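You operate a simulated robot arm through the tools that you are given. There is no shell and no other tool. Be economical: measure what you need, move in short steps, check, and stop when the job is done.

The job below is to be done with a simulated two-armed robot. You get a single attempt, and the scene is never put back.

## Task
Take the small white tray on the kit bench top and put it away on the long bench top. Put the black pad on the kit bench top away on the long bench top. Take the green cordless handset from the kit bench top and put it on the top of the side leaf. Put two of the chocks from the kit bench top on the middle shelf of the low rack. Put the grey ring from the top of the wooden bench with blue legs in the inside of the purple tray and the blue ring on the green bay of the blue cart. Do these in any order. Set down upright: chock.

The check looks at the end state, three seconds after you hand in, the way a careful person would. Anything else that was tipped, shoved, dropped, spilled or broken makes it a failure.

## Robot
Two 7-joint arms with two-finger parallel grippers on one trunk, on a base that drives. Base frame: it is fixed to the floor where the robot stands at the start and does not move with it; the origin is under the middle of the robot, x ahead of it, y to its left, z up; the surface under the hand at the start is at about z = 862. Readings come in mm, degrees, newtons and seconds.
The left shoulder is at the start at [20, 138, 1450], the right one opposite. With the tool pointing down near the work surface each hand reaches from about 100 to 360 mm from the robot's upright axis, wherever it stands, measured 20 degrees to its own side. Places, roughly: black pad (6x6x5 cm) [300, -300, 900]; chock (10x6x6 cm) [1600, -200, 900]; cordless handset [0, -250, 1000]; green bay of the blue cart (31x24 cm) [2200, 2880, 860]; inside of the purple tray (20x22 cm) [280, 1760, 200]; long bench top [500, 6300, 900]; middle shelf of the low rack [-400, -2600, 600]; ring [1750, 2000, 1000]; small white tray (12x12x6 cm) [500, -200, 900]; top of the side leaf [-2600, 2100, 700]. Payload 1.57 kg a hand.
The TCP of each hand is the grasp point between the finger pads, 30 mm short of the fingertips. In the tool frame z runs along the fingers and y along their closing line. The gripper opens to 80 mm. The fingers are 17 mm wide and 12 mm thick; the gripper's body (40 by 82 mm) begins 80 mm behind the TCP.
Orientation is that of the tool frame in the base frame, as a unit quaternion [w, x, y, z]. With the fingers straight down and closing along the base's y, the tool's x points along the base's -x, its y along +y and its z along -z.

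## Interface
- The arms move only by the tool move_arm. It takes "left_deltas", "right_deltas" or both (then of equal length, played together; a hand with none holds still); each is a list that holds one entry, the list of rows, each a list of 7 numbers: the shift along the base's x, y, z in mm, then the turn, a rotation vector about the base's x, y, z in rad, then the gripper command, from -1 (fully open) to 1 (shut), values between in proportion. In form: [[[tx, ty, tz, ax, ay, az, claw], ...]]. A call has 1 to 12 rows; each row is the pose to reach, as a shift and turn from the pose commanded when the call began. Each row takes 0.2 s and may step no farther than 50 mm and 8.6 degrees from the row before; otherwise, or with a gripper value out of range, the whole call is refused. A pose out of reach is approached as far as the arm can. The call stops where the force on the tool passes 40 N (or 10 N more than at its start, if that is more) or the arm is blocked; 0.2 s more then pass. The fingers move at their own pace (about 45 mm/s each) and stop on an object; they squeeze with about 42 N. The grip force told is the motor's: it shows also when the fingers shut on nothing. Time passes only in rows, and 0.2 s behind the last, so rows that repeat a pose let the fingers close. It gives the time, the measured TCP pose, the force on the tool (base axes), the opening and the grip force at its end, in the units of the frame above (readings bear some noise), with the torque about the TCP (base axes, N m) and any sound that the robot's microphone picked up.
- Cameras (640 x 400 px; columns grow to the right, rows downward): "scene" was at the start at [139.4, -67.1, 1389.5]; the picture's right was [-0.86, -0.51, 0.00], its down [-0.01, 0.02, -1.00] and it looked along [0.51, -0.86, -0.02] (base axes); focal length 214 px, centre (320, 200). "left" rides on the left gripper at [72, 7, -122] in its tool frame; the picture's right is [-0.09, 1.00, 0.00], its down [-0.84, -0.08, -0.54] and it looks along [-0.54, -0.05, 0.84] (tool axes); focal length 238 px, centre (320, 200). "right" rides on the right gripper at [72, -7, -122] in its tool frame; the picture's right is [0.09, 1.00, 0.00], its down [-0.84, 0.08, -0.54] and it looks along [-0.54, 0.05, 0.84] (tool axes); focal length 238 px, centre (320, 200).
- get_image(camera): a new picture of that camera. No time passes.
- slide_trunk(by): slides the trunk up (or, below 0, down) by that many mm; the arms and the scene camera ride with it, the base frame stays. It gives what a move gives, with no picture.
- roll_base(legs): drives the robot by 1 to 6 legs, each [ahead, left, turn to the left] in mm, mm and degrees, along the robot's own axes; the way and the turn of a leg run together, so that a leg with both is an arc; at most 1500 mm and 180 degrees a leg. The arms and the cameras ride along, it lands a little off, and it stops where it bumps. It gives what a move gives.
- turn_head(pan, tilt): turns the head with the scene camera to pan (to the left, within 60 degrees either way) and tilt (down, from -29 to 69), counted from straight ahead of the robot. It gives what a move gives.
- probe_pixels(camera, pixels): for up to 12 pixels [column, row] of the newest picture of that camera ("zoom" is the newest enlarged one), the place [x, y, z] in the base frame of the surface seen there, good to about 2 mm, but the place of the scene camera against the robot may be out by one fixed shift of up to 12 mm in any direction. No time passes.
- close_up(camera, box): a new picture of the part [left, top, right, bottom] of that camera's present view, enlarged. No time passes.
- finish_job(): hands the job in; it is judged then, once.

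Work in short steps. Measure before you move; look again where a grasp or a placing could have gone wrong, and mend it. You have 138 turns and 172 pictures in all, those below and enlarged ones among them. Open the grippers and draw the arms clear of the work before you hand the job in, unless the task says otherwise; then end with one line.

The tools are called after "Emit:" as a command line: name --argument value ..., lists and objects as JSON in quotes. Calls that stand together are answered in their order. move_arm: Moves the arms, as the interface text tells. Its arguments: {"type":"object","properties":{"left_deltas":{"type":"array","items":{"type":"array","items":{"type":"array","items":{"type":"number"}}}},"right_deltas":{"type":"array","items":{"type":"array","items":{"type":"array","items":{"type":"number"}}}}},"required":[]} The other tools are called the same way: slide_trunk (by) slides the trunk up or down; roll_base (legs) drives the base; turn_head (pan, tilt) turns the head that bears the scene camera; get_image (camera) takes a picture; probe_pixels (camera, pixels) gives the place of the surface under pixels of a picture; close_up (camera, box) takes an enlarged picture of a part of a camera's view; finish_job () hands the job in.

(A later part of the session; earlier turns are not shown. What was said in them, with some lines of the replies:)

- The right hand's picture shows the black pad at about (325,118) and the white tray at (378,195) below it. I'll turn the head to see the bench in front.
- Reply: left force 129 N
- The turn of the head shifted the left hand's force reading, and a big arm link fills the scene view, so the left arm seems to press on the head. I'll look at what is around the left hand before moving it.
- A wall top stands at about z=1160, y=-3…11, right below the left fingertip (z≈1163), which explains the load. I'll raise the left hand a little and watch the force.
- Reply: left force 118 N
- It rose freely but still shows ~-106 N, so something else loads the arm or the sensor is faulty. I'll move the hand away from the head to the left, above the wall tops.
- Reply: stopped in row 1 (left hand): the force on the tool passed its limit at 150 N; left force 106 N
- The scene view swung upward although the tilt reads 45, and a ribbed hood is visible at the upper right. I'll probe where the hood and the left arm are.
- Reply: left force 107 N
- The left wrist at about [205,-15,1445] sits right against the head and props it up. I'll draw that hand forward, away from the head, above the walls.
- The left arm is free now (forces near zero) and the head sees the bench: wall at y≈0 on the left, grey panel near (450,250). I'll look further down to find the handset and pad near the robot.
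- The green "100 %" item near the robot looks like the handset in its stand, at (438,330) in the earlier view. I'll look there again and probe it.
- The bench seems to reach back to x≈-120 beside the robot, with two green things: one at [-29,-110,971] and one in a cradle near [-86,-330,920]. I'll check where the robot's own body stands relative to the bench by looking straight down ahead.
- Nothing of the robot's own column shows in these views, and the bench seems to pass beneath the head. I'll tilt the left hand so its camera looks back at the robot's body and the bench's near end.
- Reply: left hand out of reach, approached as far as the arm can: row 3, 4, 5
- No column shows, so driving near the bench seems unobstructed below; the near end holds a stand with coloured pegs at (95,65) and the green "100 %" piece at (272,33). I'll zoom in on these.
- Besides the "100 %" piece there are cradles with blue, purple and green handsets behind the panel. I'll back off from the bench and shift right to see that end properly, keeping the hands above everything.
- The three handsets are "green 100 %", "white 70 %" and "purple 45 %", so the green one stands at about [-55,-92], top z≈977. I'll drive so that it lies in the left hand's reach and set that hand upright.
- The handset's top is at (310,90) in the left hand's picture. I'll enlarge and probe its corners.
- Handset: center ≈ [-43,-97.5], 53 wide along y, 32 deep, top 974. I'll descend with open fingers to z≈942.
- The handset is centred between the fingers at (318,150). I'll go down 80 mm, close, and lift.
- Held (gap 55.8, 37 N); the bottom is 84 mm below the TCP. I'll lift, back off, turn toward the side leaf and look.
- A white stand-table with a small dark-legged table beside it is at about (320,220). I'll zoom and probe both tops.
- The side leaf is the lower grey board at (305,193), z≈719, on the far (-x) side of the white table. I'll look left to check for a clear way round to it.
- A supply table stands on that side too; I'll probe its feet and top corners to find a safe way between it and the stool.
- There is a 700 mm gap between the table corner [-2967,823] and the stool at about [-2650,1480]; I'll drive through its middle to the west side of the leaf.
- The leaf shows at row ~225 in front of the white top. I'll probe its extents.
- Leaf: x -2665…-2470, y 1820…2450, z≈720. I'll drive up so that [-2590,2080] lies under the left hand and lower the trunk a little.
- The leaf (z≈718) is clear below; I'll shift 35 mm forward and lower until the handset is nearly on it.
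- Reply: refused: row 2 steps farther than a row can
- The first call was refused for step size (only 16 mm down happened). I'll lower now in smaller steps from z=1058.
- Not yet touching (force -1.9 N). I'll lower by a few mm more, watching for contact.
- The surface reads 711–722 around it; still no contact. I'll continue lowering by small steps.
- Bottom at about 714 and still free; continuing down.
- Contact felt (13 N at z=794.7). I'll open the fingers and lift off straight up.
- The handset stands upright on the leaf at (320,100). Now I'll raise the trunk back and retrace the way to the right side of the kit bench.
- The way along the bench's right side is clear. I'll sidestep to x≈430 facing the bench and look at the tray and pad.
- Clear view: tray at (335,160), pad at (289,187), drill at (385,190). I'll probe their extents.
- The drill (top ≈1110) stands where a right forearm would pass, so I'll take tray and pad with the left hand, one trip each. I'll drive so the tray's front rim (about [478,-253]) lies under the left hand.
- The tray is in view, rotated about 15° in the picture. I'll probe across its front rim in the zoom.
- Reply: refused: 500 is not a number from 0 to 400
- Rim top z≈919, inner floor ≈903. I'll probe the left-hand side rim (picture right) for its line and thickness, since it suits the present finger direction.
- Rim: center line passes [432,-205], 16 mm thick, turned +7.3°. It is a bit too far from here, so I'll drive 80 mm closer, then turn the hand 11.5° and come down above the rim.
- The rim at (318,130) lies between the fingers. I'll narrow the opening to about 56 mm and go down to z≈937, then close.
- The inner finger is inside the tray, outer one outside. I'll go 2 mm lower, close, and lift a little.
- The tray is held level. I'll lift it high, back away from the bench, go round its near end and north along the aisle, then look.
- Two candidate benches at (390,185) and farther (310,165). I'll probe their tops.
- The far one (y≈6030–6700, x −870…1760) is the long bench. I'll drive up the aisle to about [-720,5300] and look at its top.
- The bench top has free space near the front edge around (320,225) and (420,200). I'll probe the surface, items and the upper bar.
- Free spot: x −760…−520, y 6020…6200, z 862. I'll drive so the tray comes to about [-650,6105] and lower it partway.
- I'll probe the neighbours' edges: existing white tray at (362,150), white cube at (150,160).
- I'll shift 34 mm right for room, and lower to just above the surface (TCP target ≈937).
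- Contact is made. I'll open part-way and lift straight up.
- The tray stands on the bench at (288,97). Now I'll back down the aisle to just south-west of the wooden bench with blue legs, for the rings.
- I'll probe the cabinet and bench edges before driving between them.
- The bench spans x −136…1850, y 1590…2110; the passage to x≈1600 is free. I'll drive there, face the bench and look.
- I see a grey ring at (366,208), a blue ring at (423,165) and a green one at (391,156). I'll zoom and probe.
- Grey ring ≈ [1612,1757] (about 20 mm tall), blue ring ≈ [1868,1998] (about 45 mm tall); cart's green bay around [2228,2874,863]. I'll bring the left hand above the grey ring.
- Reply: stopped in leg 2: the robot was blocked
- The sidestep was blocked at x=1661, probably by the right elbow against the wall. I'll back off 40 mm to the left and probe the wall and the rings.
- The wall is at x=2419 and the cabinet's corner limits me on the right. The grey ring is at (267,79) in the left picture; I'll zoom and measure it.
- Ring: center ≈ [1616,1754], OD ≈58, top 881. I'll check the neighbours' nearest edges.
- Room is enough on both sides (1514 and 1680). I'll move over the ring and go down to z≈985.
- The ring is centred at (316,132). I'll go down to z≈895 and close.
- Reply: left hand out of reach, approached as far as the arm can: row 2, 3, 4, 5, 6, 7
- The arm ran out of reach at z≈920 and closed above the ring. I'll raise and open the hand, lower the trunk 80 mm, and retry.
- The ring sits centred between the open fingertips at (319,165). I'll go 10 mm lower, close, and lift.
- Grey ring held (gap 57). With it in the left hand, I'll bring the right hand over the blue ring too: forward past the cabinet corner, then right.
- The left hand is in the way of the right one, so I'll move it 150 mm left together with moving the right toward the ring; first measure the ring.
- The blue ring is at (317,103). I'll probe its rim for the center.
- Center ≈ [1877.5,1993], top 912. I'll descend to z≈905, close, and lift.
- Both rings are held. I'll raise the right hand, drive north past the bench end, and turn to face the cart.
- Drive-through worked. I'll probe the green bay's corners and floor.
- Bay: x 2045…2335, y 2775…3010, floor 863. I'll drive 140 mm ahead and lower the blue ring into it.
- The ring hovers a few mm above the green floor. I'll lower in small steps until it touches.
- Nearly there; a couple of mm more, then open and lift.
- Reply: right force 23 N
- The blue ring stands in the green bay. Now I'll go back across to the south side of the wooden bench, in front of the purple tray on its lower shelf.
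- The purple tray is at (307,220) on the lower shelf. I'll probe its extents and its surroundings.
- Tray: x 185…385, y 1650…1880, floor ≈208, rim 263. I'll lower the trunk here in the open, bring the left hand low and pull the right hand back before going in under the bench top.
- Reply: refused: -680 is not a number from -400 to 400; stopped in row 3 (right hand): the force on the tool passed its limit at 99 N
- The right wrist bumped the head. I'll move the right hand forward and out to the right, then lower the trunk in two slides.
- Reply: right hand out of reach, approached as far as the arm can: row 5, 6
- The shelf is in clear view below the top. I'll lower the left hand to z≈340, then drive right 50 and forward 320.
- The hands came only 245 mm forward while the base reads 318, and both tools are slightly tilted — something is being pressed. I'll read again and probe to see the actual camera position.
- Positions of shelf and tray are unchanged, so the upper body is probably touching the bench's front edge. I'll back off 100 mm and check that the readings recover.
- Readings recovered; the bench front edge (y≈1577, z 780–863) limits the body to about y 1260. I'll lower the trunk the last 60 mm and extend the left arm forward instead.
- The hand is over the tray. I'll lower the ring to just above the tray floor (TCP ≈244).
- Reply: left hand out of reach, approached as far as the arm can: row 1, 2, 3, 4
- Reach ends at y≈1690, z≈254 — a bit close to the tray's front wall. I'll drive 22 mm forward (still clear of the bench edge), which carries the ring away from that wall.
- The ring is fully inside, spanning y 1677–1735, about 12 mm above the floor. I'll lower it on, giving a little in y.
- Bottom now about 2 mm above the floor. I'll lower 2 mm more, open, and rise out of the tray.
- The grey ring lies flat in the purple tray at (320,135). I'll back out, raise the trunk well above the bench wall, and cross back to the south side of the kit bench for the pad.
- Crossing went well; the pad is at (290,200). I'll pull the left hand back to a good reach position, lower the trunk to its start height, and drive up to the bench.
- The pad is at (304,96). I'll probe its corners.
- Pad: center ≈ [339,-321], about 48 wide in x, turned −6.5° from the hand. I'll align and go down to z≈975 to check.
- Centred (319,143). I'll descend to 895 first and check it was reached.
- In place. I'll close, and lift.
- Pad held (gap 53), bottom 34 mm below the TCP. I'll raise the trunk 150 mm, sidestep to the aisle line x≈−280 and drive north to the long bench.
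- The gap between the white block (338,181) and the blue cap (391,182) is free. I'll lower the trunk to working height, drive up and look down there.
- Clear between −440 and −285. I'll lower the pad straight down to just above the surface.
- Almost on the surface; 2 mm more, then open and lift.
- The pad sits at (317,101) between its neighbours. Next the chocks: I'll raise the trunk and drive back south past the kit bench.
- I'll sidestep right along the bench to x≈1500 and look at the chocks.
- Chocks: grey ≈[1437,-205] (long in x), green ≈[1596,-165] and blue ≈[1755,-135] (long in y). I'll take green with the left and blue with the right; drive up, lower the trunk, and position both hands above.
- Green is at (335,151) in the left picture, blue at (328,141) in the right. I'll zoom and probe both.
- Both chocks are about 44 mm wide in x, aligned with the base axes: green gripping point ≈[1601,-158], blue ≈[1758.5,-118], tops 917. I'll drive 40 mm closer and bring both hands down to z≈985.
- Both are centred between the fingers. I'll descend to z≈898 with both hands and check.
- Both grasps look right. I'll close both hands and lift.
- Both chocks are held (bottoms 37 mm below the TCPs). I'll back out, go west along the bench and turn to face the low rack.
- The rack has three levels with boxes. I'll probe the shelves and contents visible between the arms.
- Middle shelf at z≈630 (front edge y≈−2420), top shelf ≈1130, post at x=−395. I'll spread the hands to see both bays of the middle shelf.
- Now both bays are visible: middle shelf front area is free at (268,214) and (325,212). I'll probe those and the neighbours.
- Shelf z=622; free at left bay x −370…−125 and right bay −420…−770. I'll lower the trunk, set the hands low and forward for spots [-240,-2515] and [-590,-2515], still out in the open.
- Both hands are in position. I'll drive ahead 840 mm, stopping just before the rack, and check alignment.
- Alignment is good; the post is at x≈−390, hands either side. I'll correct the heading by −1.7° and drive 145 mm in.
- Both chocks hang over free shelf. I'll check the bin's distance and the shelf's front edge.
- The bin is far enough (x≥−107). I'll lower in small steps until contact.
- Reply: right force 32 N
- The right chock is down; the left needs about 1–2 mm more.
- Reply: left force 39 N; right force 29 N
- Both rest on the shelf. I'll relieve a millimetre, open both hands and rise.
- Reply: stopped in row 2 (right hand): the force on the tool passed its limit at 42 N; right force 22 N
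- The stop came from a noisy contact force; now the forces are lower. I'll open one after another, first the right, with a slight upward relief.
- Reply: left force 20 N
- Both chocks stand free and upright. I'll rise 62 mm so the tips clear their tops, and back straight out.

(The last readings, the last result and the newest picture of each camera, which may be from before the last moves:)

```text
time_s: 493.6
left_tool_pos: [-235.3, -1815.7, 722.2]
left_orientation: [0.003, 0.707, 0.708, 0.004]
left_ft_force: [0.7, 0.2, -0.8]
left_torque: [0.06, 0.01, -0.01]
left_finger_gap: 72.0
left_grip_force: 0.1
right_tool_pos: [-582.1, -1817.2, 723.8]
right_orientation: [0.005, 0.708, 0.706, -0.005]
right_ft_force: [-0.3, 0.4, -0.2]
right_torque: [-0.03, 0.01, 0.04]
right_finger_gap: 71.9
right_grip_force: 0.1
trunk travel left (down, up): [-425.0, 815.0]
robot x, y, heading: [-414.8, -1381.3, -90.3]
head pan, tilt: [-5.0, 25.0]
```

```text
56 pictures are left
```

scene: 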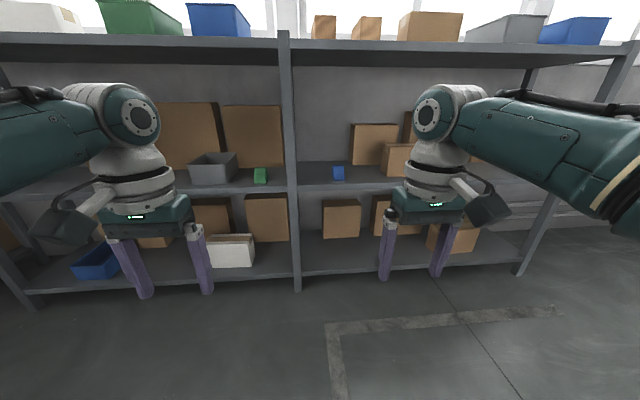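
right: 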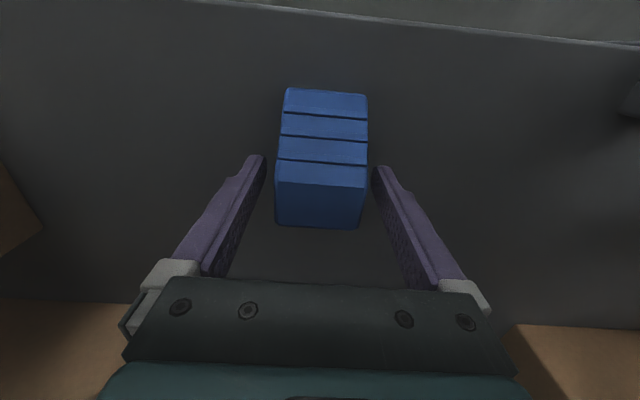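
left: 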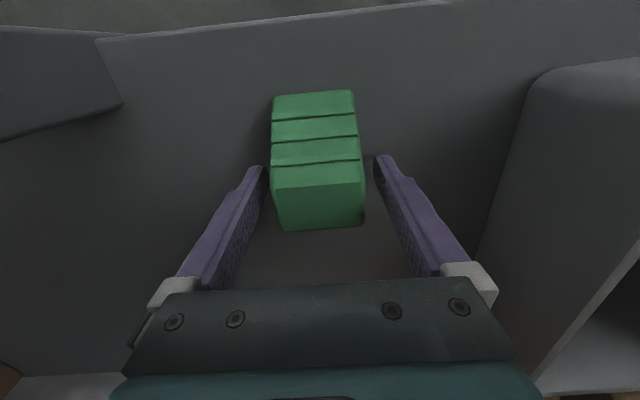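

Both chocks stand on the middle shelf at (260,176) and (338,173). I'll raise the trunk and take one last look over the two benches to make sure nothing was disturbed.

Emit:
slide_trunk --by 400

Emit:
roll_base --legs '[[300, 0, 0], [0, 0, 180], [0, -1400, 0]]'

Emit:
slide_trunk --by 300

Emit:
turn_head --pan 0 --tilt 25

Emit:
get_image --camera "scene"

Emit:
close_up --camera "scene" --box '[160, 80, 480, 280]'

```text
time_s: 497.4
left_tool_pos: [-235.2, -1816.3, 1123.0]
left_orientation: [0.003, 0.706, 0.708, 0.004]
left_ft_force: [-0.1, -0.9, -0.1]
left_torque: [0.02, 0.03, 0.03]
left_finger_gap: 72.1
left_grip_force: 0.1
right_tool_pos: [-583.6, -1817.7, 1123.1]
right_orientation: [0.005, 0.708, 0.706, -0.005]
right_ft_force: [0.2, -0.2, -0.2]
right_torque: [0.02, 0.02, -0.02]
right_finger_gap: 72.2
right_grip_force: 0.0
trunk travel left (down, up): [-825.0, 415.0]
robot x, y, heading: [-409.2, -1381.0, -90.5]
head pan, tilt: [-5.0, 25.0]
```

```text
time_s: 513.5
left_tool_pos: [807.4, -1214.1, 1122.5]
left_orientation: [0.005, 0.721, -0.693, -0.004]
left_ft_force: [-0.2, -0.4, -1.1]
left_torque: [0.01, 0.02, -0.01]
left_finger_gap: 72.2
left_grip_force: 0.0
right_tool_pos: [1154.1, -1202.1, 1123.2]
right_orientation: [-0.005, 0.719, -0.695, -0.005]
right_ft_force: [-0.8, 0.5, -0.1]
right_torque: [0.02, 0.01, -0.03]
right_finger_gap: 71.8
right_grip_force: 0.0
trunk travel left (down, up): [-825.0, 415.0]
robot x, y, heading: [996.9, -1642.2, 92.1]
head pan, tilt: [-5.0, 25.0]
```

```text
time_s: 516.5
left_tool_pos: [807.4, -1214.5, 1423.4]
left_orientation: [0.004, 0.721, -0.692, -0.004]
left_ft_force: [0.5, -0.2, -0.6]
left_torque: [-0.01, 0.0, -0.04]
left_finger_gap: 71.9
left_grip_force: 0.0
right_tool_pos: [1154.3, -1201.1, 1422.5]
right_orientation: [-0.006, 0.72, -0.694, -0.005]
right_ft_force: [0.0, -0.5, -0.5]
right_torque: [0.0, -0.01, 0.0]
right_finger_gap: 72.3
right_grip_force: 0.0
trunk travel left (down, up): [-1125.0, 115.0]
robot x, y, heading: [998.7, -1639.8, 91.9]
head pan, tilt: [-5.0, 25.0]
```

```text
time_s: 517.2
left_tool_pos: [808.3, -1214.3, 1422.2]
left_orientation: [0.004, 0.721, -0.693, -0.005]
left_ft_force: [0.4, -0.4, -0.3]
left_torque: [0.0, -0.02, -0.02]
left_finger_gap: 72.1
left_grip_force: 0.1
right_tool_pos: [1153.2, -1201.2, 1423.9]
right_orientation: [-0.004, 0.72, -0.694, -0.005]
right_ft_force: [-1.0, 0.1, -0.1]
right_torque: [-0.01, 0.01, -0.02]
right_finger_gap: 72.2
right_grip_force: 0.2
trunk travel left (down, up): [-1125.0, 115.0]
robot x, y, heading: [997.0, -1643.3, 92.1]
head pan, tilt: [0.0, 25.0]
```

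```text
55 pictures are left
```

scene: 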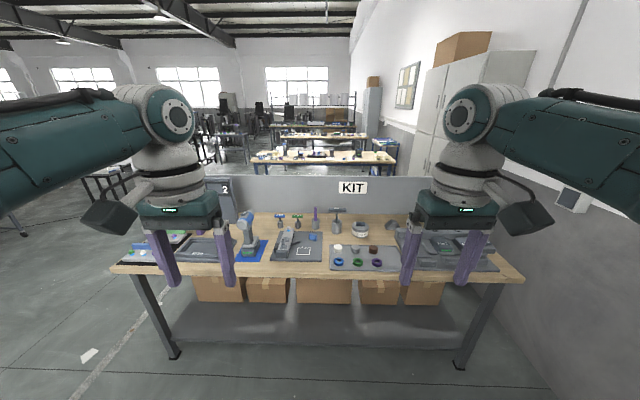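

```text
2.00 times, centred on (320, 180) of scene
```

zoom: 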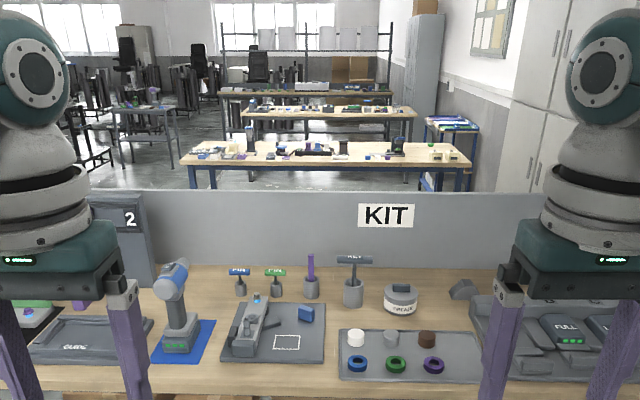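

Everything stands as before on both benches, the grippers are open and the arms are clear. I'll open fully and hand in.

Emit:
move_arm --left_deltas '[[[0, 0, 0, 0, 0, 0, -1], [0, 0, 0, 0, 0, 0, -1]]]' --right_deltas '[[[0, 0, 0, 0, 0, 0, -1], [0, 0, 0, 0, 0, 0, -1]]]'

Emit:
finish_job

```text
time_s: 517.8
left_tool_pos: [806.4, -1215.0, 1423.7]
left_orientation: [0.004, 0.721, -0.693, -0.005]
left_ft_force: [-0.6, 0.4, 0.0]
left_torque: [0.03, 0.0, -0.01]
left_finger_gap: 79.9
left_grip_force: 0.0
right_tool_pos: [1154.2, -1202.1, 1423.3]
right_orientation: [-0.005, 0.72, -0.694, -0.005]
right_ft_force: [0.1, -0.7, 0.3]
right_torque: [0.03, -0.03, -0.01]
right_finger_gap: 79.9
right_grip_force: 0.0
trunk travel left (down, up): [-1125.0, 115.0]
robot x, y, heading: [995.8, -1642.6, 92.2]
head pan, tilt: [0.0, 25.0]
```

```text
The job is handed in.
```

All seven items are in their places: tray and pad on the long bench, green handset on the side leaf, green and blue chocks upright on the low rack's middle shelf, grey ring in the purple tray, blue ring in the cart's green bay. The robot's body pressed briefly on the blue-legged bench's edge, but nothing looked moved.
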